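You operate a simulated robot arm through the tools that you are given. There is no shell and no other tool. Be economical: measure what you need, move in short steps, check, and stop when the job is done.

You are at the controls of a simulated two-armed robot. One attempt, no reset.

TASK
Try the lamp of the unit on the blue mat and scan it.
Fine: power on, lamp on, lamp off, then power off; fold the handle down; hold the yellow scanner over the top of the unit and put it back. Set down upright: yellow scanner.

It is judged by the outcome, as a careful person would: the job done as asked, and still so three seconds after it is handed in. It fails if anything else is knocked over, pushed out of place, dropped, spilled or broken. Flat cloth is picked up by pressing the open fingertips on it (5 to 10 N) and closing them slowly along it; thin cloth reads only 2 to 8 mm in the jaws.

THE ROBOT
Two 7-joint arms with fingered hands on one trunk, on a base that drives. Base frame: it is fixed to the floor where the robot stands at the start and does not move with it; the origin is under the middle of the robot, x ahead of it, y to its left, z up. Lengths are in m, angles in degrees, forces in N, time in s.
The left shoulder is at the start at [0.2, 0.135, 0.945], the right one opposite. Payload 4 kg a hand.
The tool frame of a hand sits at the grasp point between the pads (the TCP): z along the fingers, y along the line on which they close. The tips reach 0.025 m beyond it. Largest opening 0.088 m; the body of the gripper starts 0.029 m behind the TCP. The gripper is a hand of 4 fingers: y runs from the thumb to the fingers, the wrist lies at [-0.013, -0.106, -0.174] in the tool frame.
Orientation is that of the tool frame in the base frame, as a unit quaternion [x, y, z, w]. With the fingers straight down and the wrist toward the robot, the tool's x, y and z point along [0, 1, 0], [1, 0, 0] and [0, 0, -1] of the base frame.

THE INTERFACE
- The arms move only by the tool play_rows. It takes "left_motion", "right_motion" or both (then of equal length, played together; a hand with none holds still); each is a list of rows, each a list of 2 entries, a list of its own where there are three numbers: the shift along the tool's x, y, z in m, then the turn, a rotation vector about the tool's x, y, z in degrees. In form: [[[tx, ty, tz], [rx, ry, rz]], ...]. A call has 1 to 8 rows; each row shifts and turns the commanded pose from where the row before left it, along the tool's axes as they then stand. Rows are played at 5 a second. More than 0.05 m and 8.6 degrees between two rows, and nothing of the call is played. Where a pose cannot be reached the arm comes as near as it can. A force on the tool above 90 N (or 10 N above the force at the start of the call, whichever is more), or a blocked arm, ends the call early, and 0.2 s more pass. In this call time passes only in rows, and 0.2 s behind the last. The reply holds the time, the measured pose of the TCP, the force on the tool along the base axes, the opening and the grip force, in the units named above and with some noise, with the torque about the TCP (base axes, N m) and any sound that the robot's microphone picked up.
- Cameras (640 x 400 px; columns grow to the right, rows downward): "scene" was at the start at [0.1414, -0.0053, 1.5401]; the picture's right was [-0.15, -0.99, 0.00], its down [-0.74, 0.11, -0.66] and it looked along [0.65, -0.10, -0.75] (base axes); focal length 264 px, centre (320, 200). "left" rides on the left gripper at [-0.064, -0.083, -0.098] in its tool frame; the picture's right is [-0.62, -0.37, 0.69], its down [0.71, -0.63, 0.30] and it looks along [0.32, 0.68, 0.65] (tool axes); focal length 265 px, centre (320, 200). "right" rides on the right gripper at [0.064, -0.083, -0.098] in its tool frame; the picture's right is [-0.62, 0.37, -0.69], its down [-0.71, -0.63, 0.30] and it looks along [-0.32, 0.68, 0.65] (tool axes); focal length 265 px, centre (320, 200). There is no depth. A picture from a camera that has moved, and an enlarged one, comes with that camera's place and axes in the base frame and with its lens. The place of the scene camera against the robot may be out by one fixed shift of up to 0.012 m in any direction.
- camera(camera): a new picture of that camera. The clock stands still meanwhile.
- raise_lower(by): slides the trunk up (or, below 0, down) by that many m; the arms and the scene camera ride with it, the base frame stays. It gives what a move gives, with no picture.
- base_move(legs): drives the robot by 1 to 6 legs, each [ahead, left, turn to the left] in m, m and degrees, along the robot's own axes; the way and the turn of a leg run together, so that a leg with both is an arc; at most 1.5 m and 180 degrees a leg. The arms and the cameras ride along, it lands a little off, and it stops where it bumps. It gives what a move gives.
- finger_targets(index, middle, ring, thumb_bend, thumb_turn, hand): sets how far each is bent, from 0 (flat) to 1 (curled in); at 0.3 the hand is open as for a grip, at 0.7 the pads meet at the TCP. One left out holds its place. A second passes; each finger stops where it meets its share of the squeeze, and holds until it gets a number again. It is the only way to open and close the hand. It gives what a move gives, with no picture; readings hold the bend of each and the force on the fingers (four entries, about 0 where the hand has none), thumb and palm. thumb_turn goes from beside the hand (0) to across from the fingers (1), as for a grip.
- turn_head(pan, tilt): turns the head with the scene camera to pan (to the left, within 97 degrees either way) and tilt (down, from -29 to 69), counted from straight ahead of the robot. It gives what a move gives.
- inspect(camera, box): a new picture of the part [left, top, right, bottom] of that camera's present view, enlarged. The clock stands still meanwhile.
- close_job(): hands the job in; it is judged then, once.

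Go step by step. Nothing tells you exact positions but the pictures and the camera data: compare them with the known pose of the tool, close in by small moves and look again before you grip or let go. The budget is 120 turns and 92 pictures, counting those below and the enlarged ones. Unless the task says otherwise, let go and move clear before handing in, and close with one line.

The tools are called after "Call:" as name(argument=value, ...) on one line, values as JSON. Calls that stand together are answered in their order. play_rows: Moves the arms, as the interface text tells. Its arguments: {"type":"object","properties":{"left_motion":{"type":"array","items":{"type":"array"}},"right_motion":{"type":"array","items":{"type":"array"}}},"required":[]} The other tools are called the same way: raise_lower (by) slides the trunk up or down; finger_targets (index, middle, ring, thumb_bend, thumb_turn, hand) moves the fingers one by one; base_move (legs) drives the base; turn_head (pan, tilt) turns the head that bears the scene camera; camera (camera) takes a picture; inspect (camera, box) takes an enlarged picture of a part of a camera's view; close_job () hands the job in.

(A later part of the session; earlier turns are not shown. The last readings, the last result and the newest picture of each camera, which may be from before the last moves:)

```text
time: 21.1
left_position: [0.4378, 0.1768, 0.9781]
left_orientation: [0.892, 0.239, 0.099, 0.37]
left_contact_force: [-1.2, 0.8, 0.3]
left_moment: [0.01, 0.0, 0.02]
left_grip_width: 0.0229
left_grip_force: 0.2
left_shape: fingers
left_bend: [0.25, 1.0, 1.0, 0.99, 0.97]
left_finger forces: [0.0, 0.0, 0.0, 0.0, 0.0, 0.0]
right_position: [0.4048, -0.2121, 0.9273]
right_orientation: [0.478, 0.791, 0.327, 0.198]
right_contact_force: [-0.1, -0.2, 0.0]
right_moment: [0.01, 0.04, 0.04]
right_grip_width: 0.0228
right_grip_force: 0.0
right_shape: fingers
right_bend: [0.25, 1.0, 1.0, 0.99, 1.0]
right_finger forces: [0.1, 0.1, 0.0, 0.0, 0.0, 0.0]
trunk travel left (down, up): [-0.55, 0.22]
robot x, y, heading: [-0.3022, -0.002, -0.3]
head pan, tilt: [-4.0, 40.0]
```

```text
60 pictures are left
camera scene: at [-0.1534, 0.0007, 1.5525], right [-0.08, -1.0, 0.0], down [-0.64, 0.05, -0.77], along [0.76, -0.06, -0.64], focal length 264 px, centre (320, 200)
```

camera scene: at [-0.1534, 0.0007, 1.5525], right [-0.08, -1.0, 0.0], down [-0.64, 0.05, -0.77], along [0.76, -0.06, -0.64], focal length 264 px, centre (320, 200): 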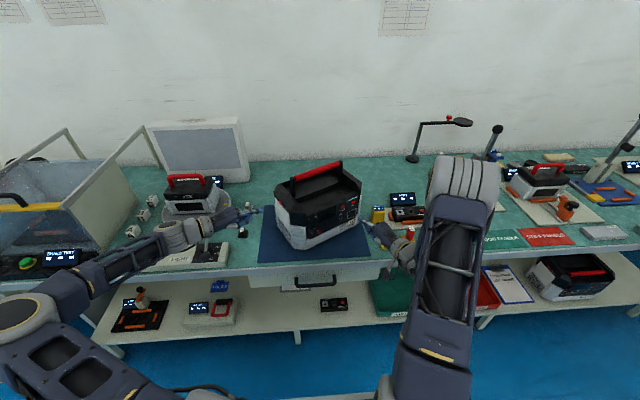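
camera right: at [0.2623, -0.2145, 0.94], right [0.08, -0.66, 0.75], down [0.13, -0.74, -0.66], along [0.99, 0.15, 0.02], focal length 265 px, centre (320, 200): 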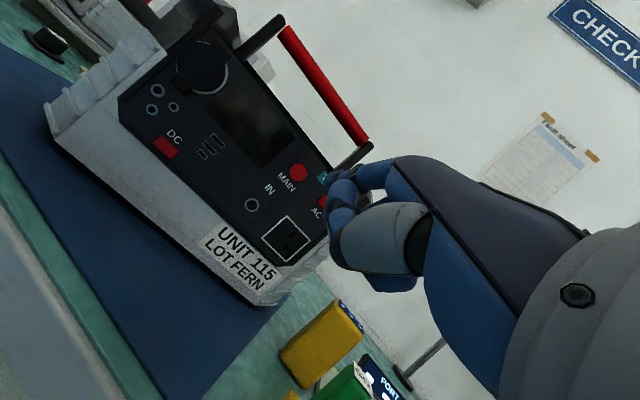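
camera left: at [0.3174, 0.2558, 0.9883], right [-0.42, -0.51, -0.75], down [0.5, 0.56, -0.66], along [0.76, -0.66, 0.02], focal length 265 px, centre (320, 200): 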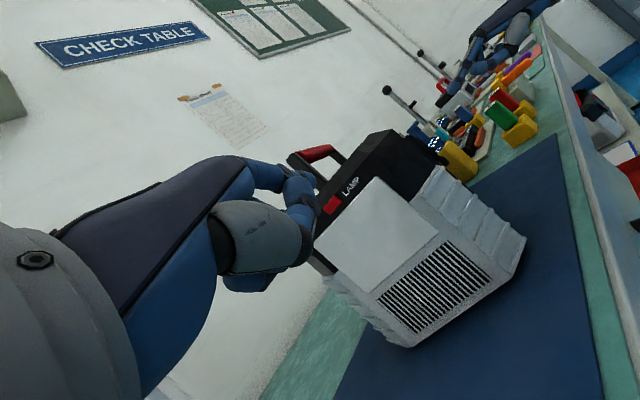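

Call:
play_rows(right_motion=[[[0.0005, 0.0132, 0.0198], [0, 0, 0]], [[0.0005, 0.0132, 0.0198], [0, 0, 0]], [[0.0005, 0.0132, 0.0198], [0, 0, 0]]], left_motion=[[[0.0087, 0.0068, 0.0167], [0, 0, 0]], [[0.0087, 0.0068, 0.0167], [0, 0, 0]], [[0.0087, 0.0068, 0.0167], [0, 0, 0]]])

Call:
camera(camera="right")

Call:
camera(camera="left")

Call:
inspect(camera="scene", box=[220, 150, 420, 280])

```text
time: 21.9
left_position: [0.4857, 0.1466, 0.957]
left_orientation: [0.892, 0.24, 0.099, 0.37]
left_contact_force: [-0.1, 0.9, -0.1]
left_moment: [-0.03, 0.01, 0.05]
left_grip_width: 0.0226
left_grip_force: 0.1
left_shape: fingers
left_bend: [0.25, 1.0, 1.0, 0.99, 0.97]
left_finger forces: [0.1, 0.0, 0.1, 0.0, 0.0, 0.0]
right_position: [0.4669, -0.1779, 0.9155]
right_orientation: [0.478, 0.791, 0.327, 0.198]
right_contact_force: [0.8, -0.7, -0.6]
right_moment: [0.01, -0.01, -0.03]
right_grip_width: 0.0225
right_grip_force: 0.1
right_shape: fingers
right_bend: [0.25, 1.0, 1.0, 0.99, 1.0]
right_finger forces: [0.1, 0.1, 0.1, 0.1, 0.0, 0.0]
trunk travel left (down, up): [-0.55, 0.22]
robot x, y, heading: [-0.3018, -0.0011, -0.4]
head pan, tilt: [-4.0, 40.0]
```

```text
59 pictures are left
camera right: at [0.3237, -0.181, 0.9281], right [0.09, -0.66, 0.75], down [0.13, -0.74, -0.66], along [0.99, 0.15, 0.02], focal length 265 px, centre (320, 200)
```

right: 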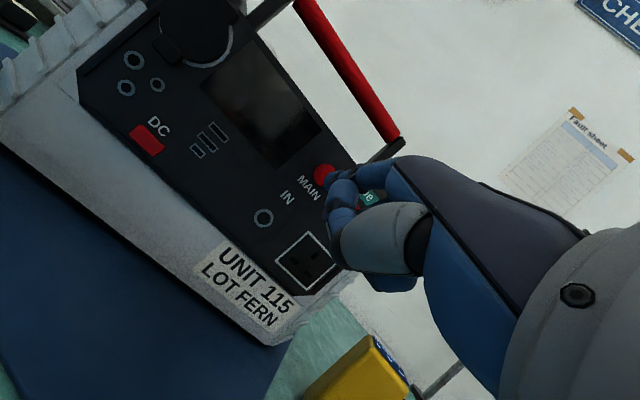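

```text
58 pictures are left
camera left: at [0.3649, 0.2262, 0.9679], right [-0.42, -0.51, -0.75], down [0.5, 0.56, -0.66], along [0.75, -0.66, 0.02], focal length 265 px, centre (320, 200)
```

left: 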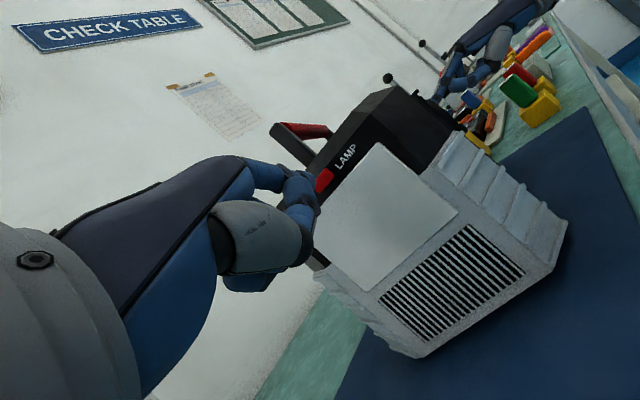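

```text
3.08 times, centred on (320, 215) of scene
camera zoom: at [-0.153, 0.0007, 1.5525], right [-0.08, -1.0, 0.0], down [-0.64, 0.05, -0.77], along [0.76, -0.06, -0.64], focal length 812 px, centre (320, 154)
```

zoom: 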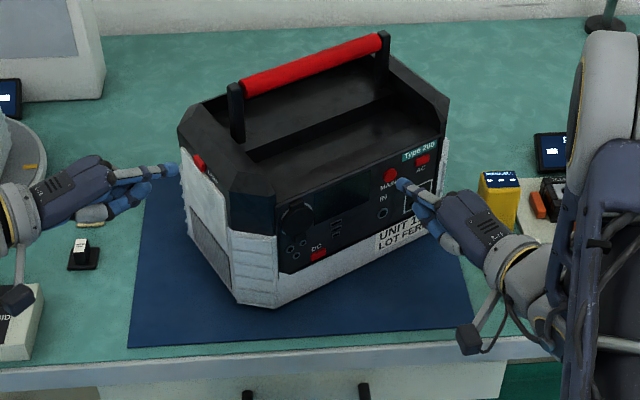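

The right fingertip is about 2 cm in front of MAIN and well aligned, so I'm closing in slowly.

Call:
play_rows(right_motion=[[[0, 0.0038, 0.0018], [0, 0, 0]], [[0, 0.0028, 0.0028], [0, 0, 0]], [[0, 0.0028, 0.0028], [0, 0, 0]], [[0, 0.0014, 0.0014], [0, 0, 0]]])

Call:
inspect(camera="right", box=[260, 120, 400, 240])

```text
time: 22.9
left_position: [0.4857, 0.147, 0.9568]
left_orientation: [0.892, 0.24, 0.1, 0.37]
left_contact_force: [0.3, 0.0, -0.4]
left_moment: [0.01, 0.04, 0.0]
left_grip_width: 0.0229
left_grip_force: 0.0
left_shape: fingers
left_bend: [0.25, 1.0, 1.0, 0.99, 0.97]
left_finger forces: [0.0, 0.0, 0.0, 0.0, 0.1, 0.1]
right_position: [0.4796, -0.1714, 0.9175]
right_orientation: [0.478, 0.791, 0.327, 0.198]
right_contact_force: [-5.1, -1.9, 1.2]
right_moment: [0.14, -0.22, 0.04]
right_grip_width: 0.0227
right_grip_force: 3.2
right_shape: fingers
right_bend: [0.25, 1.0, 1.0, 0.99, 1.0]
right_finger forces: [6.2, 0.0, 0.0, 0.1, 0.0, 0.1]
trunk travel left (down, up): [-0.55, 0.22]
robot x, y, heading: [-0.3019, 0.0009, -0.4]
head pan, tilt: [-4.0, 40.0]
heard: click
```

```text
3.33 times, centred on (330, 180) of right
camera zoom: at [0.3371, -0.1755, 0.9302], right [0.08, -0.66, 0.75], down [0.13, -0.74, -0.66], along [0.99, 0.15, 0.02], focal length 885 px, centre (287, 267)
```

zoom: 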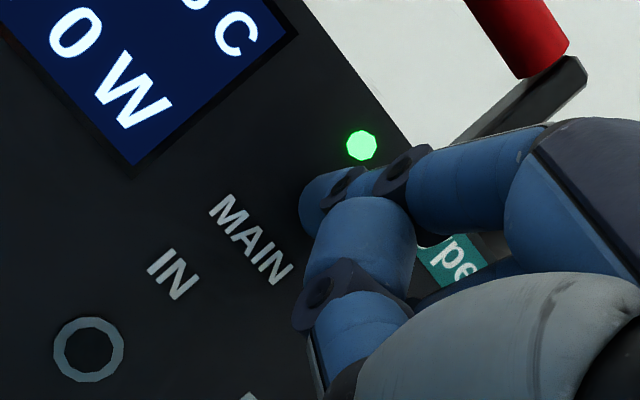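

MAIN is on, with the screen and green light lit. I'll back the right finger off and press LAMP with the left.

Call:
play_rows(right_motion=[[[0, -0.0071, -0.0071], [0, 0, 0]], [[0, -0.0071, -0.0071], [0, 0, 0]], [[0, 0, 0], [0, 0, 0]], [[0, 0, 0], [0, 0, 0]], [[0, 0, 0], [0, 0, 0]]], left_motion=[[[0, 0.002, 0.005], [0, 0, 0]], [[0, 0.002, 0.004], [0, 0, 0]], [[0, 0.0028, 0.0028], [0, 0, 0]], [[0, 0.0021, 0.0021], [0, 0, 0]], [[0, 0.0014, 0.0014], [0, 0, 0]]])

Call:
inspect(camera="left", box=[250, 120, 400, 250])

```text
time: 24.1
left_position: [0.4932, 0.1293, 0.953]
left_orientation: [0.892, 0.24, 0.1, 0.369]
left_contact_force: [-0.4, 0.1, -0.9]
left_moment: [0.02, 0.0, 0.02]
left_grip_width: 0.0225
left_grip_force: 0.1
left_shape: fingers
left_bend: [0.25, 1.0, 1.0, 0.99, 0.97]
left_finger forces: [0.0, 0.0, 0.0, 0.0, 0.0, 0.0]
right_position: [0.4617, -0.1816, 0.918]
right_orientation: [0.478, 0.791, 0.328, 0.198]
right_contact_force: [0.6, 0.7, -0.3]
right_moment: [-0.01, -0.01, 0.02]
right_grip_width: 0.0223
right_grip_force: 0.0
right_shape: fingers
right_bend: [0.25, 1.0, 1.0, 0.99, 1.0]
right_finger forces: [0.0, 0.0, 0.0, 0.0, 0.0, 0.0]
trunk travel left (down, up): [-0.55, 0.22]
robot x, y, heading: [-0.299, 0.0026, -0.5]
head pan, tilt: [-4.0, 40.0]
```

```text
3.08 times, centred on (325, 185) of left
camera zoom: at [0.3731, 0.2098, 0.963], right [-0.42, -0.51, -0.75], down [0.5, 0.56, -0.66], along [0.75, -0.66, 0.02], focal length 817 px, centre (305, 246)
```

zoom: 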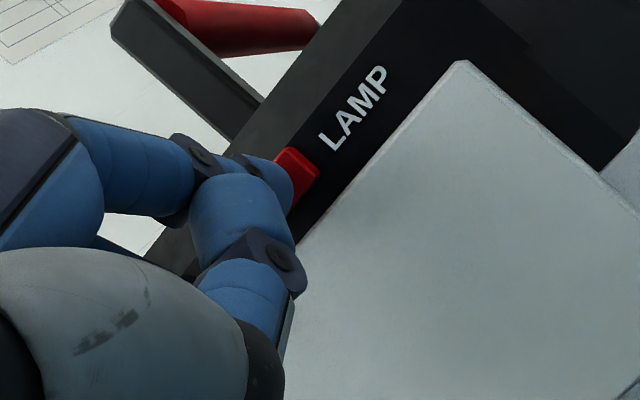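

Call:
play_rows(left_motion=[[[-0.001, 0.0014, 0.0014], [0, 0, 0]], [[-0.001, 0.0021, 0.0021], [0, 0, 0]], [[-0.001, 0.0021, 0.0021], [0, 0, 0]]])

Call:
inspect(camera="left", box=[250, 120, 400, 250])

```text
time: 24.9
left_position: [0.4941, 0.124, 0.9521]
left_orientation: [0.892, 0.241, 0.1, 0.37]
left_contact_force: [-1.5, 4.4, 0.2]
left_moment: [-0.19, -0.01, 0.01]
left_grip_width: 0.0227
left_grip_force: 2.3
left_shape: fingers
left_bend: [0.25, 1.0, 1.0, 0.99, 0.97]
left_finger forces: [4.5, 0.1, 0.0, 0.0, 0.1, 0.0]
right_position: [0.4625, -0.1804, 0.918]
right_orientation: [0.478, 0.79, 0.328, 0.199]
right_contact_force: [0.2, 0.8, 0.3]
right_moment: [0.02, 0.02, 0.0]
right_grip_width: 0.0229
right_grip_force: 0.0
right_shape: fingers
right_bend: [0.25, 1.0, 1.0, 0.99, 1.0]
right_finger forces: [0.0, 0.0, 0.0, 0.0, 0.0, 0.0]
trunk travel left (down, up): [-0.55, 0.22]
robot x, y, heading: [-0.3023, 0.002, -0.5]
head pan, tilt: [-4.0, 40.0]
heard: click
```

```text
3.08 times, centred on (325, 185) of left
camera zoom: at [0.3735, 0.2029, 0.9623], right [-0.42, -0.51, -0.75], down [0.5, 0.56, -0.66], along [0.76, -0.65, 0.02], focal length 817 px, centre (305, 246)
```

zoom: 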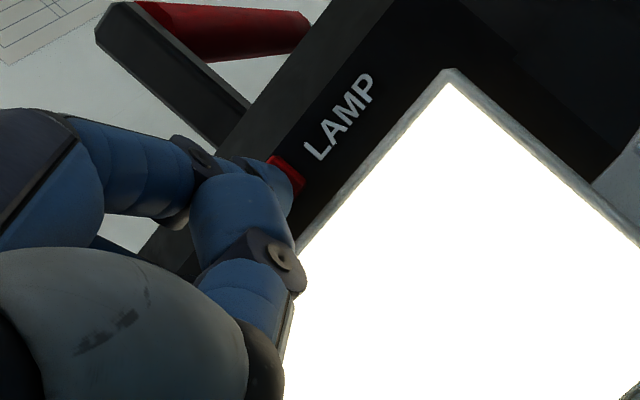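

The lamp is on. I'll release, check that it stays on, then press again.

Call:
play_rows(left_motion=[[[0, -0.0057, -0.0057], [0, 0, 0]], [[0, -0.0057, -0.0057], [0, 0, 0]], [[0, 0, 0], [0, 0, 0]], [[0, 0, 0], [0, 0, 0]], [[0, 0, 0], [0, 0, 0]]])

Call:
camera(camera="left")

Call:
play_rows(left_motion=[[[0, 0.0042, 0.0042], [0, 0, 0]], [[0, 0.0035, 0.0035], [0, 0, 0]], [[0, 0.0021, 0.0021], [0, 0, 0]], [[0, 0.0016, 0.0016], [0, 0, 0]]])

Call:
inspect(camera="left", box=[250, 120, 400, 250])

```text
time: 26.1
left_position: [0.4869, 0.1369, 0.9525]
left_orientation: [0.892, 0.24, 0.099, 0.37]
left_contact_force: [0.2, 0.0, 0.1]
left_moment: [0.01, 0.0, -0.01]
left_grip_width: 0.0227
left_grip_force: 0.0
left_shape: fingers
left_bend: [0.25, 1.0, 1.0, 0.99, 0.97]
left_finger forces: [0.0, 0.0, 0.1, 0.0, 0.0, 0.1]
right_position: [0.4624, -0.1803, 0.9175]
right_orientation: [0.478, 0.79, 0.328, 0.198]
right_contact_force: [-0.3, 0.4, 0.0]
right_moment: [-0.04, 0.03, -0.02]
right_grip_width: 0.0227
right_grip_force: 0.1
right_shape: fingers
right_bend: [0.25, 1.0, 1.0, 0.99, 1.0]
right_finger forces: [0.0, 0.1, 0.1, 0.1, 0.0, 0.0]
trunk travel left (down, up): [-0.55, 0.22]
robot x, y, heading: [-0.3014, -0.0001, -0.5]
head pan, tilt: [-4.0, 40.0]
```

```text
53 pictures are left
camera left: at [0.3663, 0.2161, 0.9625], right [-0.42, -0.51, -0.75], down [0.5, 0.56, -0.66], along [0.75, -0.66, 0.02], focal length 265 px, centre (320, 200)
```

left: 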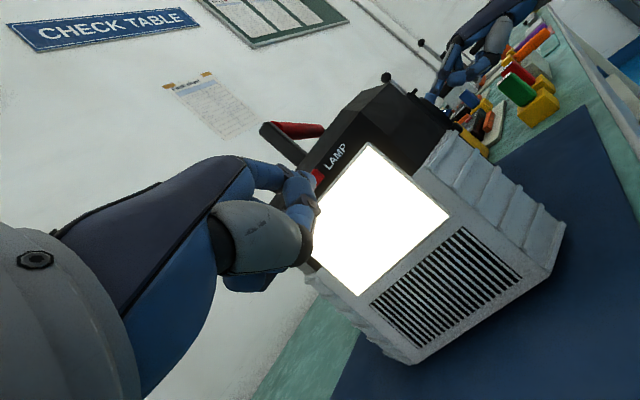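

```text
time: 27.1
left_position: [0.4949, 0.1237, 0.951]
left_orientation: [0.892, 0.241, 0.1, 0.37]
left_contact_force: [-2.7, 4.8, 0.8]
left_moment: [-0.15, -0.1, -0.04]
left_grip_width: 0.0226
left_grip_force: 2.7
left_shape: fingers
left_bend: [0.25, 1.0, 1.0, 0.99, 0.97]
left_finger forces: [4.9, 0.0, 0.0, 0.0, 0.0, 0.1]
right_position: [0.4615, -0.1807, 0.917]
right_orientation: [0.478, 0.79, 0.328, 0.198]
right_contact_force: [0.0, -0.1, 0.4]
right_moment: [0.06, 0.02, 0.01]
right_grip_width: 0.0226
right_grip_force: 0.0
right_shape: fingers
right_bend: [0.25, 1.0, 1.0, 0.99, 1.0]
right_finger forces: [0.0, 0.1, 0.1, 0.0, 0.0, 0.0]
trunk travel left (down, up): [-0.55, 0.22]
robot x, y, heading: [-0.3021, -0.0017, -0.6]
head pan, tilt: [-4.0, 40.0]
heard: click
```

```text
3.08 times, centred on (325, 185) of left
camera zoom: at [0.3732, 0.2027, 0.9618], right [-0.42, -0.51, -0.75], down [0.5, 0.56, -0.66], along [0.76, -0.65, 0.02], focal length 817 px, centre (305, 246)
```

zoom: 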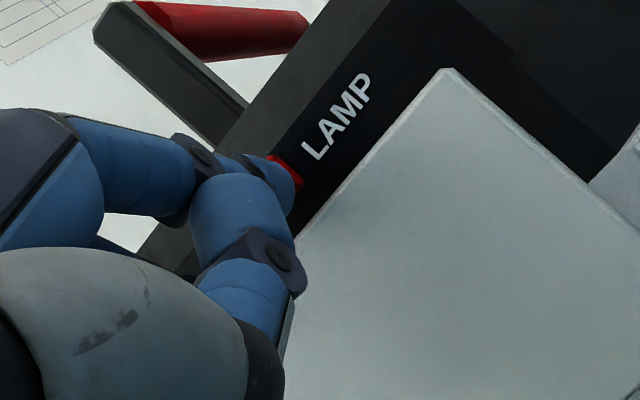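

The lamp is off. I'll back the left finger off and switch MAIN off with the right.

Call:
play_rows(left_motion=[[[0, -0.0071, -0.0071], [0, 0, 0]], [[0, -0.0141, -0.0141], [0, 0, 0]], [[0, -0.0141, -0.0141], [0, 0, 0]], [[0, 0, 0], [0, 0, 0]], [[0, 0, 0], [0, 0, 0]]], right_motion=[[[0, 0, 0], [0, 0, 0]], [[0, 0.0064, 0.0064], [0, 0, 0]], [[0, 0.0035, 0.0035], [0, 0, 0]], [[0, 0.0025, 0.0025], [0, 0, 0]], [[0, 0.0018, 0.0018], [0, 0, 0]]])

Call:
inspect(camera="right", box=[260, 120, 400, 240])

```text
time: 28.4
left_position: [0.4697, 0.168, 0.9494]
left_orientation: [0.892, 0.24, 0.1, 0.37]
left_contact_force: [0.3, 0.9, -0.2]
left_moment: [0.02, 0.01, 0.0]
left_grip_width: 0.0227
left_grip_force: 0.1
left_shape: fingers
left_bend: [0.25, 1.0, 1.0, 0.99, 0.97]
left_finger forces: [0.1, 0.0, 0.0, 0.0, 0.0, 0.0]
right_position: [0.4796, -0.174, 0.9179]
right_orientation: [0.478, 0.791, 0.327, 0.198]
right_contact_force: [-2.7, -1.8, 1.3]
right_moment: [0.09, -0.12, 0.01]
right_grip_width: 0.0226
right_grip_force: 2.0
right_shape: fingers
right_bend: [0.25, 1.0, 1.0, 0.99, 1.0]
right_finger forces: [3.4, 0.0, 0.1, 0.0, 0.0, 0.0]
trunk travel left (down, up): [-0.55, 0.22]
robot x, y, heading: [-0.3022, -0.0001, -0.4]
head pan, tilt: [-4.0, 40.0]
heard: click
```

```text
3.33 times, centred on (330, 180) of right
camera zoom: at [0.3363, -0.1756, 0.9304], right [0.09, -0.66, 0.75], down [0.13, -0.74, -0.66], along [0.99, 0.15, 0.02], focal length 885 px, centre (287, 267)
```

zoom: 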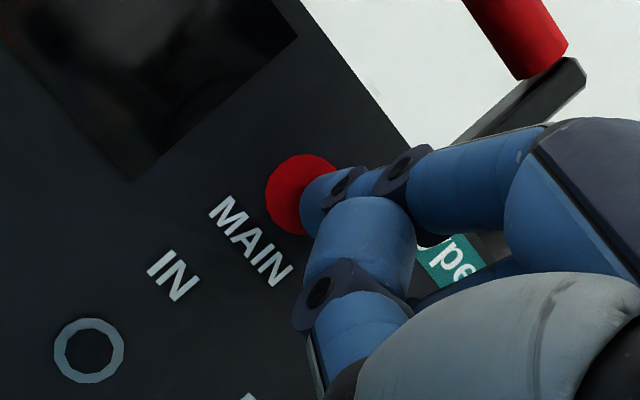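

Power is off again. I'll retract the right hand and check which way the handle folds; a unit with its handle down may be on the lower shelf.

Call:
play_rows(right_motion=[[[0, -0.014, -0.014], [0, 0, 0]], [[0, -0.02, -0.02], [0, 0, 0]], [[0, -0.02, -0.02], [0, 0, 0]], [[0, -0.02, -0.02], [0, 0, 0]], [[0, 0.02, -0.02], [0, 0, 0]], [[0, 0.025, -0.025], [0, 0, 0]], [[0, 0.03, -0.03], [0, 0, 0]], [[0, 0.03, -0.03], [0, 0, 0]]], left_motion=[[[0, -0.014, -0.014], [0, 0, 0]], [[0, -0.014, -0.014], [0, 0, 0]], [[0, -0.014, -0.014], [0, 0, 0]], [[0, 0.014, -0.014], [0, 0, 0]], [[0, 0.02, -0.02], [0, 0, 0]], [[0, 0.02, -0.02], [0, 0, 0]], [[0, 0.02, -0.02], [0, 0, 0]], [[0, 0.02, -0.02], [0, 0, 0]]])

Call:
inspect(camera="scene", box=[480, 140, 640, 310])

Call:
inspect(camera="scene", box=[250, 145, 390, 265])

Call:
camera(camera="right")

```text
time: 30.1
left_position: [0.4392, 0.2181, 1.0825]
left_orientation: [0.892, 0.24, 0.098, 0.369]
left_contact_force: [-0.5, 0.3, 0.0]
left_moment: [-0.02, -0.01, -0.01]
left_grip_width: 0.0231
left_grip_force: 0.0
left_shape: fingers
left_bend: [0.25, 1.0, 1.0, 0.99, 0.97]
left_finger forces: [0.1, 0.0, 0.1, 0.0, 0.0, 0.0]
right_position: [0.3842, -0.2187, 1.0656]
right_orientation: [0.478, 0.791, 0.327, 0.197]
right_contact_force: [0.5, -0.3, -0.5]
right_moment: [0.04, 0.01, 0.02]
right_grip_width: 0.0225
right_grip_force: 0.0
right_shape: fingers
right_bend: [0.25, 1.0, 1.0, 0.99, 1.0]
right_finger forces: [0.1, 0.1, 0.0, 0.1, 0.1, 0.0]
trunk travel left (down, up): [-0.55, 0.22]
robot x, y, heading: [-0.3015, -0.0009, -0.4]
head pan, tilt: [-4.0, 40.0]
```

```text
2.35 times, centred on (560, 225) of scene
camera zoom: at [-0.1523, 0.0007, 1.5523], right [-0.08, -1.0, 0.0], down [-0.64, 0.05, -0.77], along [0.76, -0.06, -0.64], focal length 621 px, centre (-245, 141)
```

zoom: 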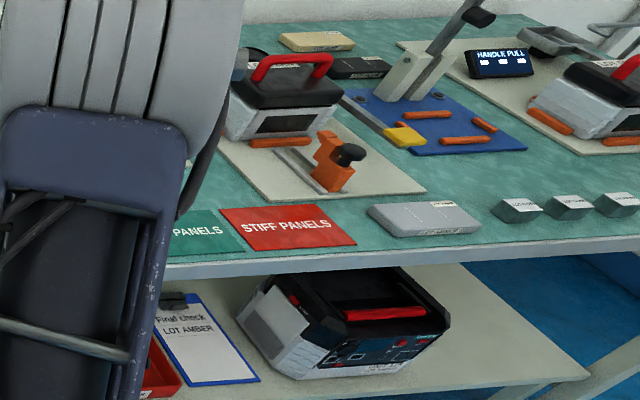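

```text
3.33 times, centred on (320, 205) of scene
camera zoom: at [-0.1523, 0.0007, 1.5523], right [-0.08, -1.0, 0.0], down [-0.64, 0.05, -0.77], along [0.76, -0.06, -0.64], focal length 880 px, centre (320, 183)
```

zoom: 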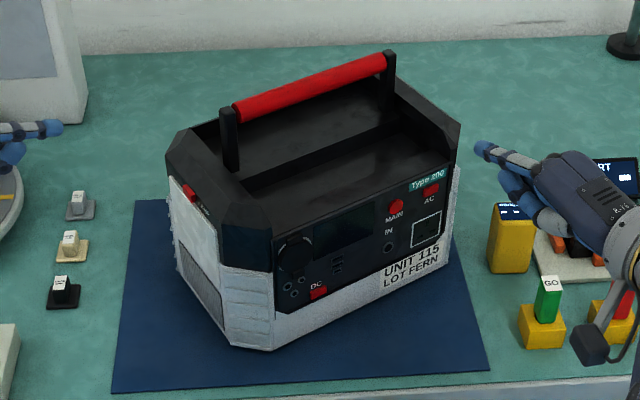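

```text
48 pictures are left
camera right: at [0.2409, -0.2214, 1.0779], right [0.09, -0.66, 0.75], down [0.13, -0.74, -0.66], along [0.99, 0.15, 0.02], focal length 265 px, centre (320, 200)
```

right: 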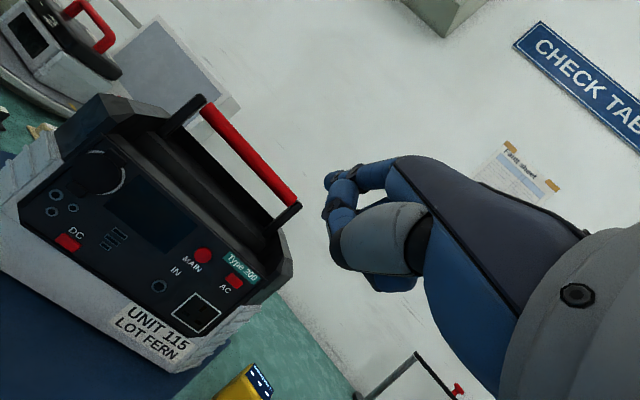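

The lower-shelf unit shows the handle folded toward its panel side. I'll open the right hand, turn it straight down above the bar, and pull the bar toward me and down.

Call:
finger_targets(hand="right", index=0.3, middle=0.3, ring=0.3, thumb_bend=0.3)

Call:
play_rows(right_motion=[[[0, 0, 0], [7.5, 0, 0]], [[0, 0, 0], [7.5, 0, 0]], [[0, 0, 0], [7.5, 0, 0]], [[0, 0, 0], [7.5, 0, 0]], [[0, 0, 0], [7.5, 0, 0]], [[0, 0, 0], [7.5, 0, 0]], [[0, 0, -0.0475], [0, 0, 0]], [[0, 0, -0.0475], [0, 0, 0]]])

Call:
play_rows(right_motion=[[[0.004, 0.044, 0], [0, 0, 0]], [[0.004, 0.044, 0], [0, 0, 0]], [[0.004, 0.044, 0], [0, 0, 0]], [[0.004, 0.044, 0], [0, 0, 0]], [[0.004, 0.044, 0], [0, 0, 0]], [[0.004, 0.042, 0], [0, 0, 0]]])

Call:
camera(camera="right")

Call:
inspect(camera="scene", box=[250, 120, 410, 250])

```text
time: 31.1
left_position: [0.4402, 0.2183, 1.0832]
left_orientation: [0.892, 0.24, 0.1, 0.37]
left_contact_force: [-0.5, -0.2, 0.3]
left_moment: [0.01, 0.0, 0.02]
left_grip_width: 0.0228
left_grip_force: 0.0
left_shape: fingers
left_bend: [0.25, 1.0, 1.0, 0.99, 0.97]
left_finger forces: [0.0, 0.1, 0.0, 0.0, 0.0, 0.0]
right_position: [0.3836, -0.2189, 1.0655]
right_orientation: [0.477, 0.791, 0.328, 0.198]
right_contact_force: [0.8, -0.4, 0.2]
right_moment: [-0.02, 0.02, 0.01]
right_grip_width: 0.0846
right_grip_force: 0.0
right_shape: fingers
right_bend: [0.3, 0.3, 0.3, 0.3, 0.98]
right_finger forces: [0.0, 0.0, 0.1, 0.0, 0.0, 0.0]
trunk travel left (down, up): [-0.55, 0.22]
robot x, y, heading: [-0.3011, 0.0014, -0.3]
head pan, tilt: [-4.0, 40.0]
```

```text
time: 33.0
left_position: [0.4405, 0.2172, 1.0831]
left_orientation: [0.892, 0.239, 0.099, 0.37]
left_contact_force: [-0.1, 0.2, 0.1]
left_moment: [-0.03, -0.04, -0.01]
left_grip_width: 0.0229
left_grip_force: 0.0
left_shape: fingers
left_bend: [0.25, 1.0, 1.0, 0.99, 0.97]
left_finger forces: [0.0, 0.0, 0.1, 0.1, 0.0, 0.0]
right_position: [0.3873, -0.2227, 1.1638]
right_orientation: [0.517, 0.856, 0.0, -0.001]
right_contact_force: [0.7, -0.7, 0.6]
right_moment: [-0.01, 0.01, 0.0]
right_grip_width: 0.0844
right_grip_force: 0.0
right_shape: fingers
right_bend: [0.3, 0.3, 0.3, 0.3, 0.98]
right_finger forces: [0.0, 0.0, 0.0, 0.0, 0.0, 0.0]
trunk travel left (down, up): [-0.55, 0.22]
robot x, y, heading: [-0.305, 0.002, -0.5]
head pan, tilt: [-4.0, 40.0]
```

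```text
time: 34.4
left_position: [0.4396, 0.2166, 1.0834]
left_orientation: [0.892, 0.24, 0.099, 0.37]
left_contact_force: [-0.3, -0.3, 0.4]
left_moment: [0.02, 0.01, -0.01]
left_grip_width: 0.0227
left_grip_force: 0.0
left_shape: fingers
left_bend: [0.25, 1.0, 1.0, 0.99, 0.97]
left_finger forces: [0.1, 0.1, 0.1, 0.0, 0.0, 0.1]
right_position: [0.6084, -0.0784, 1.1601]
right_orientation: [0.518, 0.855, 0.0, 0.001]
right_contact_force: [-1.4, -0.1, 0.4]
right_moment: [-0.02, -0.01, -0.01]
right_grip_width: 0.0848
right_grip_force: 0.0
right_shape: fingers
right_bend: [0.3, 0.3, 0.3, 0.3, 0.98]
right_finger forces: [0.0, 0.0, 0.1, 0.1, 0.0, 0.0]
trunk travel left (down, up): [-0.55, 0.22]
robot x, y, heading: [-0.302, -0.0002, -0.4]
head pan, tilt: [-4.0, 40.0]
```

```text
47 pictures are left
camera right: at [0.5056, -0.0604, 1.2607], right [0.61, -0.38, 0.69], down [-0.23, -0.93, -0.3], along [0.76, 0.03, -0.65], focal length 265 px, centre (320, 200)
```

right: 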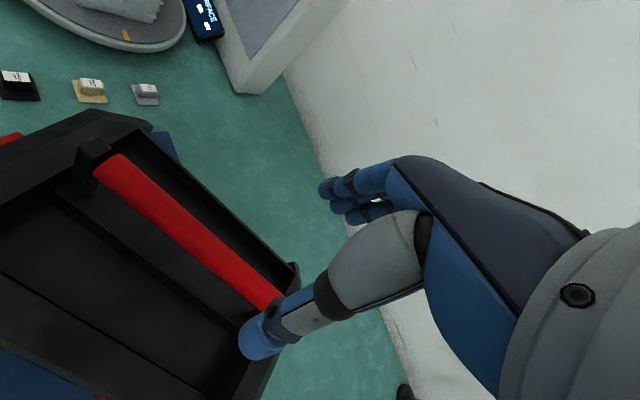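

```text
3.08 times, centred on (330, 185) of scene
camera zoom: at [-0.1532, 0.0005, 1.5525], right [-0.08, -1.0, 0.0], down [-0.64, 0.05, -0.77], along [0.76, -0.06, -0.64], focal length 812 px, centre (289, 246)
```

zoom: 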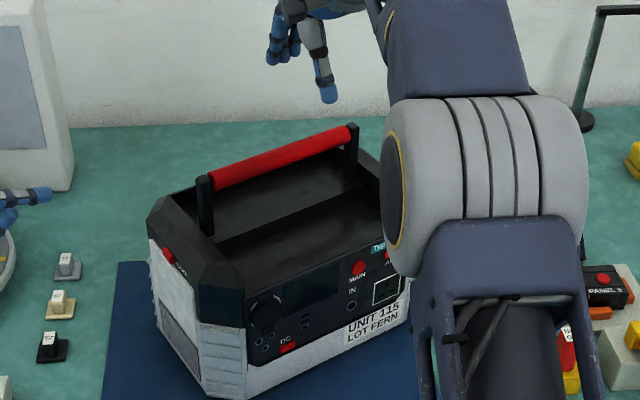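

Call:
play_rows(right_motion=[[[0, 0.005, 0.03], [0, 0, 0]], [[0, 0, 0.03], [0, 0, 0]], [[0, 0, 0.03], [0, 0, 0]], [[0, 0, 0.012], [0, 0, 0]]])

Call:
camera(camera="right")

Call:
camera(camera="left")

```text
time: 35.4
left_position: [0.4391, 0.2184, 1.0825]
left_orientation: [0.892, 0.24, 0.099, 0.369]
left_contact_force: [-0.2, 0.8, -1.0]
left_moment: [0.04, -0.01, 0.01]
left_grip_width: 0.0229
left_grip_force: 0.1
left_shape: fingers
left_bend: [0.25, 1.0, 1.0, 0.99, 0.97]
left_finger forces: [0.1, 0.0, 0.0, 0.1, 0.0, 0.1]
right_position: [0.6132, -0.0744, 1.0594]
right_orientation: [0.518, 0.855, -0.001, 0.0]
right_contact_force: [-1.1, 0.2, -1.2]
right_moment: [0.01, 0.0, 0.02]
right_grip_width: 0.0847
right_grip_force: 0.2
right_shape: fingers
right_bend: [0.3, 0.3, 0.3, 0.3, 0.98]
right_finger forces: [0.1, 0.0, 0.1, 0.0, 0.0, 0.0]
trunk travel left (down, up): [-0.55, 0.22]
robot x, y, heading: [-0.2984, 0.0031, -0.4]
head pan, tilt: [-4.0, 40.0]
```

```text
45 pictures are left
camera right: at [0.5106, -0.0564, 1.1591], right [0.61, -0.38, 0.69], down [-0.23, -0.93, -0.3], along [0.76, 0.03, -0.65], focal length 265 px, centre (320, 200)
```

right: 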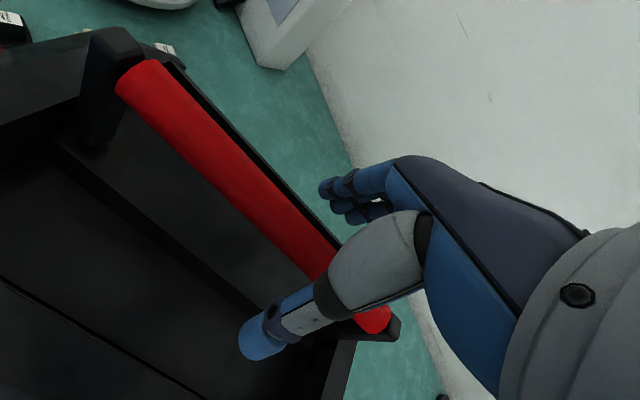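

```text
44 pictures are left
camera left: at [0.3188, 0.2969, 1.0939], right [-0.42, -0.51, -0.75], down [0.5, 0.56, -0.66], along [0.75, -0.66, 0.02], focal length 265 px, centre (320, 200)
```

left: 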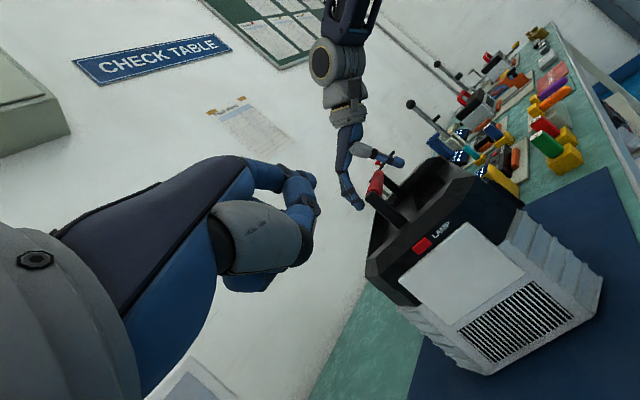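

The hand straddles the bar with the fingers behind it. I'm pulling it toward me along its arc.

Call:
play_rows(right_motion=[[[0, -0.018, 0], [0, 0, 0]], [[0, -0.015, 0], [0, 0, 0]], [[0, -0.009, 0.001], [0, 0, 0]], [[0, -0.009, 0.001], [0, 0, 0]], [[0, -0.009, 0.003], [0, 0, 0]], [[0, -0.008, 0.003], [0, 0, 0]]])

Call:
camera(camera="right")

```text
time: 36.8
left_position: [0.4403, 0.2175, 1.0838]
left_orientation: [0.892, 0.241, 0.1, 0.369]
left_contact_force: [-0.4, 0.0, -0.6]
left_moment: [-0.01, 0.01, 0.01]
left_grip_width: 0.0227
left_grip_force: 0.1
left_shape: fingers
left_bend: [0.25, 1.0, 1.0, 0.99, 0.97]
left_finger forces: [0.1, 0.0, 0.0, 0.0, 0.1, 0.0]
right_position: [0.5537, -0.1063, 1.0504]
right_orientation: [0.517, 0.856, 0.001, 0.0]
right_contact_force: [-0.5, 0.2, -0.2]
right_moment: [-0.01, -0.03, 0.0]
right_grip_width: 0.0849
right_grip_force: 0.0
right_shape: fingers
right_bend: [0.3, 0.3, 0.3, 0.3, 0.98]
right_finger forces: [0.0, 0.1, 0.1, 0.0, 0.0, 0.0]
trunk travel left (down, up): [-0.55, 0.22]
robot x, y, heading: [-0.3032, 0.0015, -0.5]
head pan, tilt: [-4.0, 40.0]
```

```text
43 pictures are left
camera right: at [0.4501, -0.0887, 1.1507], right [0.61, -0.38, 0.69], down [-0.23, -0.93, -0.3], along [0.76, 0.03, -0.65], focal length 265 px, centre (320, 200)
```

right: 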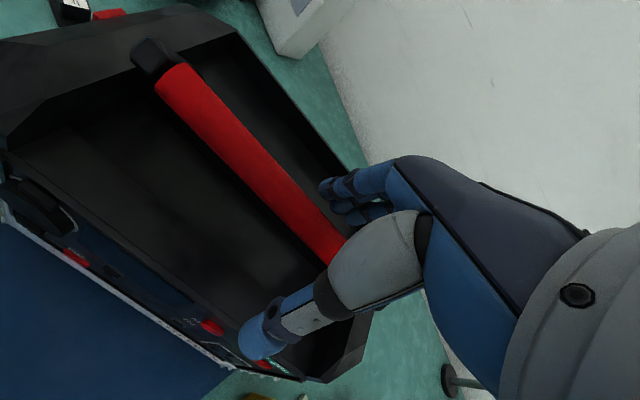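

The bar is moving freely with the fingers, so I'll continue down the arc.

Call:
play_rows(right_motion=[[[0, -0.008, 0.004], [0, 0, 0]], [[0, -0.008, 0.006], [0, 0, 0]], [[0, -0.007, 0.007], [0, 0, 0]]])

Call:
camera(camera="right")

Call:
inspect(camera="left", box=[300, 100, 500, 290])

```text
time: 37.5
left_position: [0.4406, 0.2173, 1.0829]
left_orientation: [0.892, 0.24, 0.099, 0.37]
left_contact_force: [0.9, 0.1, 0.3]
left_moment: [0.0, 0.0, 0.03]
left_grip_width: 0.023
left_grip_force: 0.1
left_shape: fingers
left_bend: [0.25, 1.0, 1.0, 0.99, 0.97]
left_finger forces: [0.0, 0.1, 0.1, 0.0, 0.0, 0.0]
right_position: [0.532, -0.1182, 1.0357]
right_orientation: [0.518, 0.856, 0.0, 0.001]
right_contact_force: [-0.4, 0.1, -0.4]
right_moment: [-0.03, -0.02, -0.03]
right_grip_width: 0.085
right_grip_force: 0.0
right_shape: fingers
right_bend: [0.3, 0.3, 0.3, 0.3, 0.98]
right_finger forces: [0.0, 0.1, 0.0, 0.0, 0.0, 0.0]
trunk travel left (down, up): [-0.55, 0.22]
robot x, y, heading: [-0.3009, 0.0012, -0.3]
head pan, tilt: [-4.0, 40.0]
```

```text
42 pictures are left
camera right: at [0.4288, -0.1, 1.1359], right [0.61, -0.38, 0.69], down [-0.23, -0.93, -0.3], along [0.76, 0.03, -0.65], focal length 265 px, centre (320, 200)
```

right: 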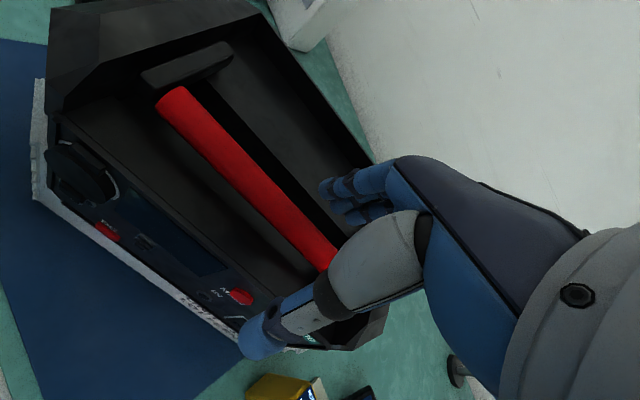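

```text
2.11 times, centred on (400, 195) of left
camera zoom: at [0.3188, 0.2969, 1.0938], right [-0.42, -0.51, -0.75], down [0.5, 0.56, -0.66], along [0.75, -0.66, 0.02], focal length 559 px, centre (152, 210)
```

zoom: 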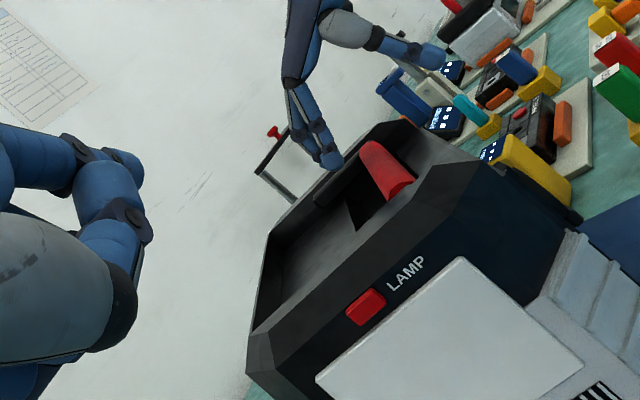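

The handle has come over toward the panel. I'll lift clear and check whether it lies fully down.

Call:
play_rows(right_motion=[[[0, 0, -0.03], [0, 0, 0]], [[0, 0, -0.04], [0, 0, 0]], [[0, -0.02, -0.04], [0, 0, 0]], [[0, -0.04, 0], [0, 0, 0]]])

Call:
inspect(camera="scene", box=[250, 145, 390, 265])

Call:
inspect(camera="left", box=[340, 140, 480, 270])

```text
time: 38.5
left_position: [0.4401, 0.2172, 1.0842]
left_orientation: [0.892, 0.239, 0.099, 0.37]
left_contact_force: [1.4, -0.7, -0.2]
left_moment: [-0.04, 0.03, 0.0]
left_grip_width: 0.0229
left_grip_force: 0.0
left_shape: fingers
left_bend: [0.25, 1.0, 1.0, 0.99, 0.97]
left_finger forces: [0.1, 0.0, 0.0, 0.1, 0.0, 0.0]
right_position: [0.4785, -0.1454, 1.1465]
right_orientation: [0.517, 0.856, -0.001, -0.001]
right_contact_force: [0.2, -0.5, -0.1]
right_moment: [0.0, -0.03, -0.02]
right_grip_width: 0.0849
right_grip_force: 0.1
right_shape: fingers
right_bend: [0.3, 0.3, 0.3, 0.3, 0.98]
right_finger forces: [0.0, 0.1, 0.1, 0.1, 0.0, 0.0]
trunk travel left (down, up): [-0.55, 0.22]
robot x, y, heading: [-0.2998, 0.0032, -0.3]
head pan, tilt: [-4.0, 40.0]
```

```text
3.33 times, centred on (320, 205) of scene
camera zoom: at [-0.1524, 0.0009, 1.5524], right [-0.08, -1.0, 0.0], down [-0.64, 0.05, -0.77], along [0.76, -0.06, -0.64], focal length 880 px, centre (320, 183)
```

zoom: 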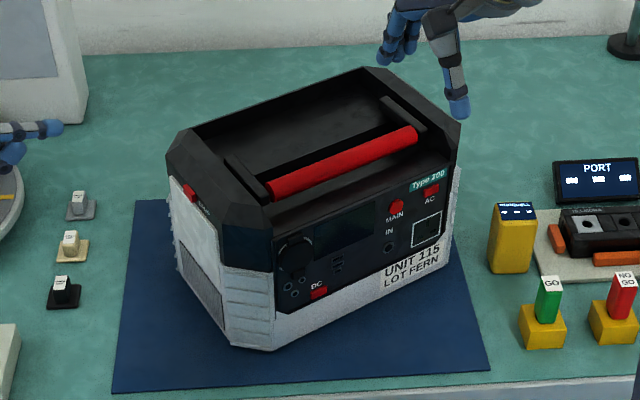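

```text
3.08 times, centred on (410, 205) of left
camera zoom: at [0.3189, 0.2971, 1.0937], right [-0.42, -0.51, -0.75], down [0.5, 0.56, -0.66], along [0.76, -0.66, 0.02], focal length 817 px, centre (43, 185)
```

zoom: 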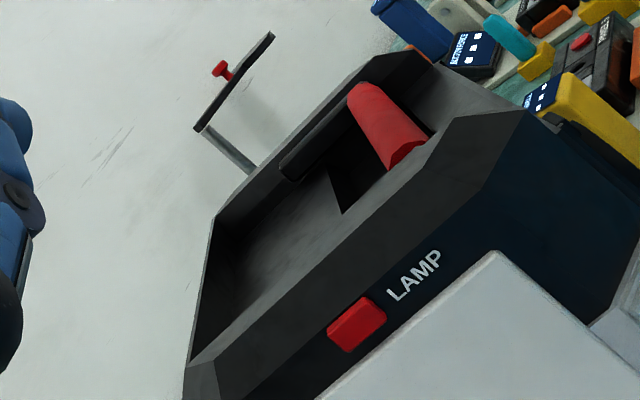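

The handle lies down in the tray. I'll give it a light press with closed fingers to be sure it is fully seated.

Call:
finger_targets(hand="right", index=0.7, middle=0.7, ring=0.7, thumb_bend=0.7)

Call:
play_rows(right_motion=[[[0.019, 0.039, 0], [0, 0, 0]], [[0.019, 0.039, 0], [0, 0, 0]], [[0, 0, 0.03], [0, 0, 0]], [[0, 0, 0.03], [0, 0, 0]], [[0, 0, 0.02], [0, 0, 0]]])

Call:
camera(camera="right")

Call:
inspect(camera="left", box=[340, 140, 480, 270])

```text
time: 39.5
left_position: [0.4401, 0.2172, 1.0838]
left_orientation: [0.892, 0.24, 0.1, 0.369]
left_contact_force: [-0.9, 1.1, 0.4]
left_moment: [-0.02, -0.01, -0.02]
left_grip_width: 0.0226
left_grip_force: 0.0
left_shape: fingers
left_bend: [0.25, 1.0, 1.0, 0.99, 0.97]
left_finger forces: [0.0, 0.0, 0.0, 0.0, 0.0, 0.1]
right_position: [0.4784, -0.144, 1.1465]
right_orientation: [0.517, 0.856, -0.001, 0.001]
right_contact_force: [0.5, -0.5, 0.2]
right_moment: [0.01, -0.01, 0.0]
right_grip_width: 0.0
right_grip_force: 0.0
right_shape: fingers
right_bend: [0.7, 0.7, 0.7, 0.7, 1.0]
right_finger forces: [0.1, 0.0, 0.1, 0.0, 0.0, 0.0]
trunk travel left (down, up): [-0.55, 0.22]
robot x, y, heading: [-0.2992, -0.0019, -0.6]
head pan, tilt: [-4.0, 40.0]
```

```text
time: 40.8
left_position: [0.4398, 0.2169, 1.084]
left_orientation: [0.892, 0.24, 0.1, 0.371]
left_contact_force: [-0.2, -0.5, 0.8]
left_moment: [0.02, 0.0, 0.01]
left_grip_width: 0.0229
left_grip_force: 0.1
left_shape: fingers
left_bend: [0.25, 1.0, 1.0, 0.99, 0.97]
left_finger forces: [0.0, 0.0, 0.0, 0.1, 0.0, 0.0]
right_position: [0.5313, -0.0752, 1.0649]
right_orientation: [0.517, 0.856, -0.001, 0.0]
right_contact_force: [-0.5, -0.1, -0.3]
right_moment: [0.02, 0.03, 0.02]
right_grip_width: 0.0001
right_grip_force: 0.1
right_shape: fingers
right_bend: [0.7, 0.7, 0.7, 0.7, 1.0]
right_finger forces: [0.0, 0.1, 0.1, 0.1, 0.0, 0.0]
trunk travel left (down, up): [-0.55, 0.22]
robot x, y, heading: [-0.3015, 0.0001, -0.4]
head pan, tilt: [-4.0, 40.0]
```

```text
38 pictures are left
camera right: at [0.4276, -0.0565, 1.1647], right [0.61, -0.38, 0.69], down [-0.23, -0.93, -0.3], along [0.76, 0.03, -0.65], focal length 265 px, centre (320, 200)
```

right: 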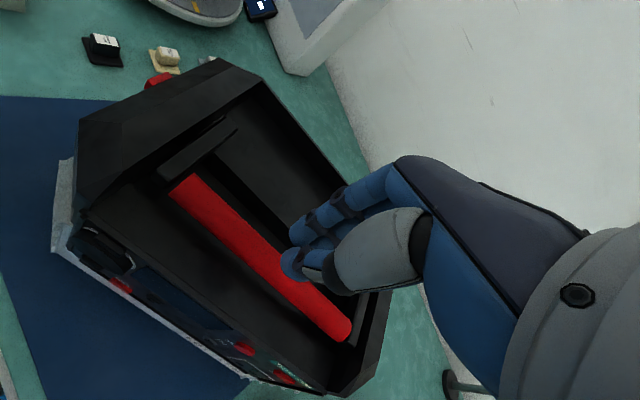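

```text
3.08 times, centred on (410, 205) of left
camera zoom: at [0.3187, 0.2969, 1.0939], right [-0.42, -0.51, -0.75], down [0.5, 0.56, -0.66], along [0.75, -0.66, 0.02], focal length 817 px, centre (43, 185)
```

zoom: 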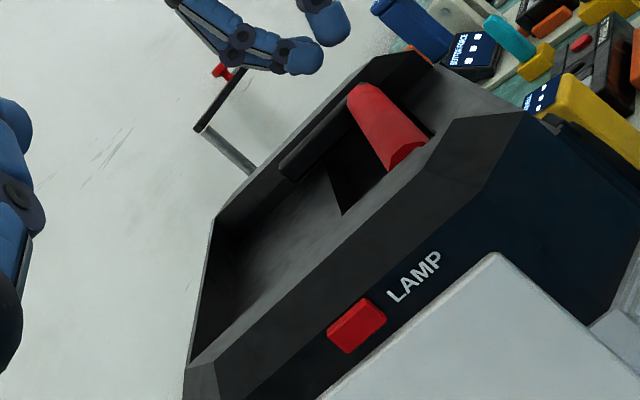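

Call:
play_rows(right_motion=[[[0, 0.01, 0.012], [0, 0, 0]], [[0, 0, 0.01], [0, 0, 0]], [[0, 0, 0.007], [0, 0, 0]], [[0, 0, 0.005], [0, 0, 0]], [[0, 0, 0.004], [0, 0, 0]]])

Call:
inspect(camera="right", box=[100, 60, 420, 400])

```text
time: 42.0
left_position: [0.44, 0.2175, 1.083]
left_orientation: [0.892, 0.24, 0.099, 0.37]
left_contact_force: [-0.1, 0.2, 0.1]
left_moment: [0.02, 0.02, -0.05]
left_grip_width: 0.0228
left_grip_force: 0.1
left_shape: fingers
left_bend: [0.25, 1.0, 1.0, 0.99, 0.97]
left_finger forces: [0.1, 0.0, 0.0, 0.1, 0.0, 0.1]
right_position: [0.5392, -0.0705, 1.0266]
right_orientation: [0.517, 0.856, 0.0, -0.001]
right_contact_force: [0.4, -0.1, 1.1]
right_moment: [0.02, 0.03, 0.0]
right_grip_width: 0.0003
right_grip_force: 0.3
right_shape: fingers
right_bend: [0.7, 0.7, 0.7, 0.7, 1.0]
right_finger forces: [0.1, 0.2, 0.0, 0.0, 0.0, 0.1]
trunk travel left (down, up): [-0.55, 0.22]
robot x, y, heading: [-0.3017, 0.0009, -0.3]
head pan, tilt: [-4.0, 40.0]
```

```text
1.18 times, centred on (260, 230) of right
camera zoom: at [0.436, -0.0526, 1.1264], right [0.61, -0.38, 0.69], down [-0.23, -0.93, -0.3], along [0.76, 0.03, -0.65], focal length 312 px, centre (391, 165)
```

zoom: 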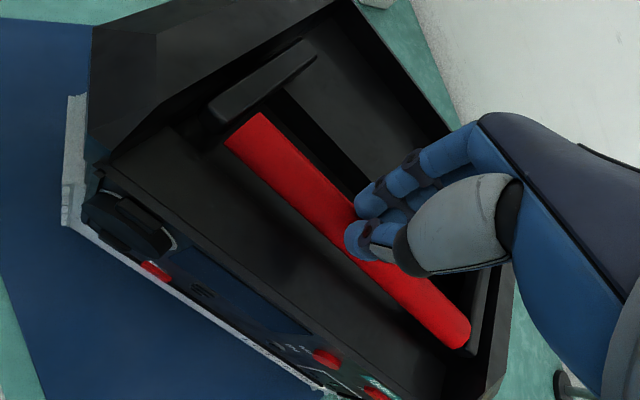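

Call:
play_rows(right_motion=[[[0, 0, 0.004], [0, 0, 0]], [[0, 0, 0.004], [0, 0, 0]], [[0, 0, 0.003], [0, 0, 0]]])

```text
time: 42.8
left_position: [0.4393, 0.2171, 1.0838]
left_orientation: [0.892, 0.24, 0.099, 0.37]
left_contact_force: [-0.1, 0.2, -0.2]
left_moment: [-0.01, 0.02, -0.02]
left_grip_width: 0.0227
left_grip_force: 0.2
left_shape: fingers
left_bend: [0.25, 1.0, 1.0, 0.99, 0.97]
left_finger forces: [0.0, 0.0, 0.0, 0.0, 0.0, 0.1]
right_position: [0.5406, -0.0689, 1.0233]
right_orientation: [0.518, 0.856, 0.004, 0.004]
right_contact_force: [1.7, 3.9, 40.8]
right_moment: [-0.16, -0.01, 0.0]
right_grip_width: 0.0001
right_grip_force: 21.0
right_shape: fingers
right_bend: [0.7, 0.72, 0.7, 0.7, 1.0]
right_finger forces: [3.3, 19.4, 0.0, 0.0, 18.9, 0.0]
trunk travel left (down, up): [-0.55, 0.22]
robot x, y, heading: [-0.3002, -0.0008, -0.3]
head pan, tilt: [-4.0, 40.0]
```

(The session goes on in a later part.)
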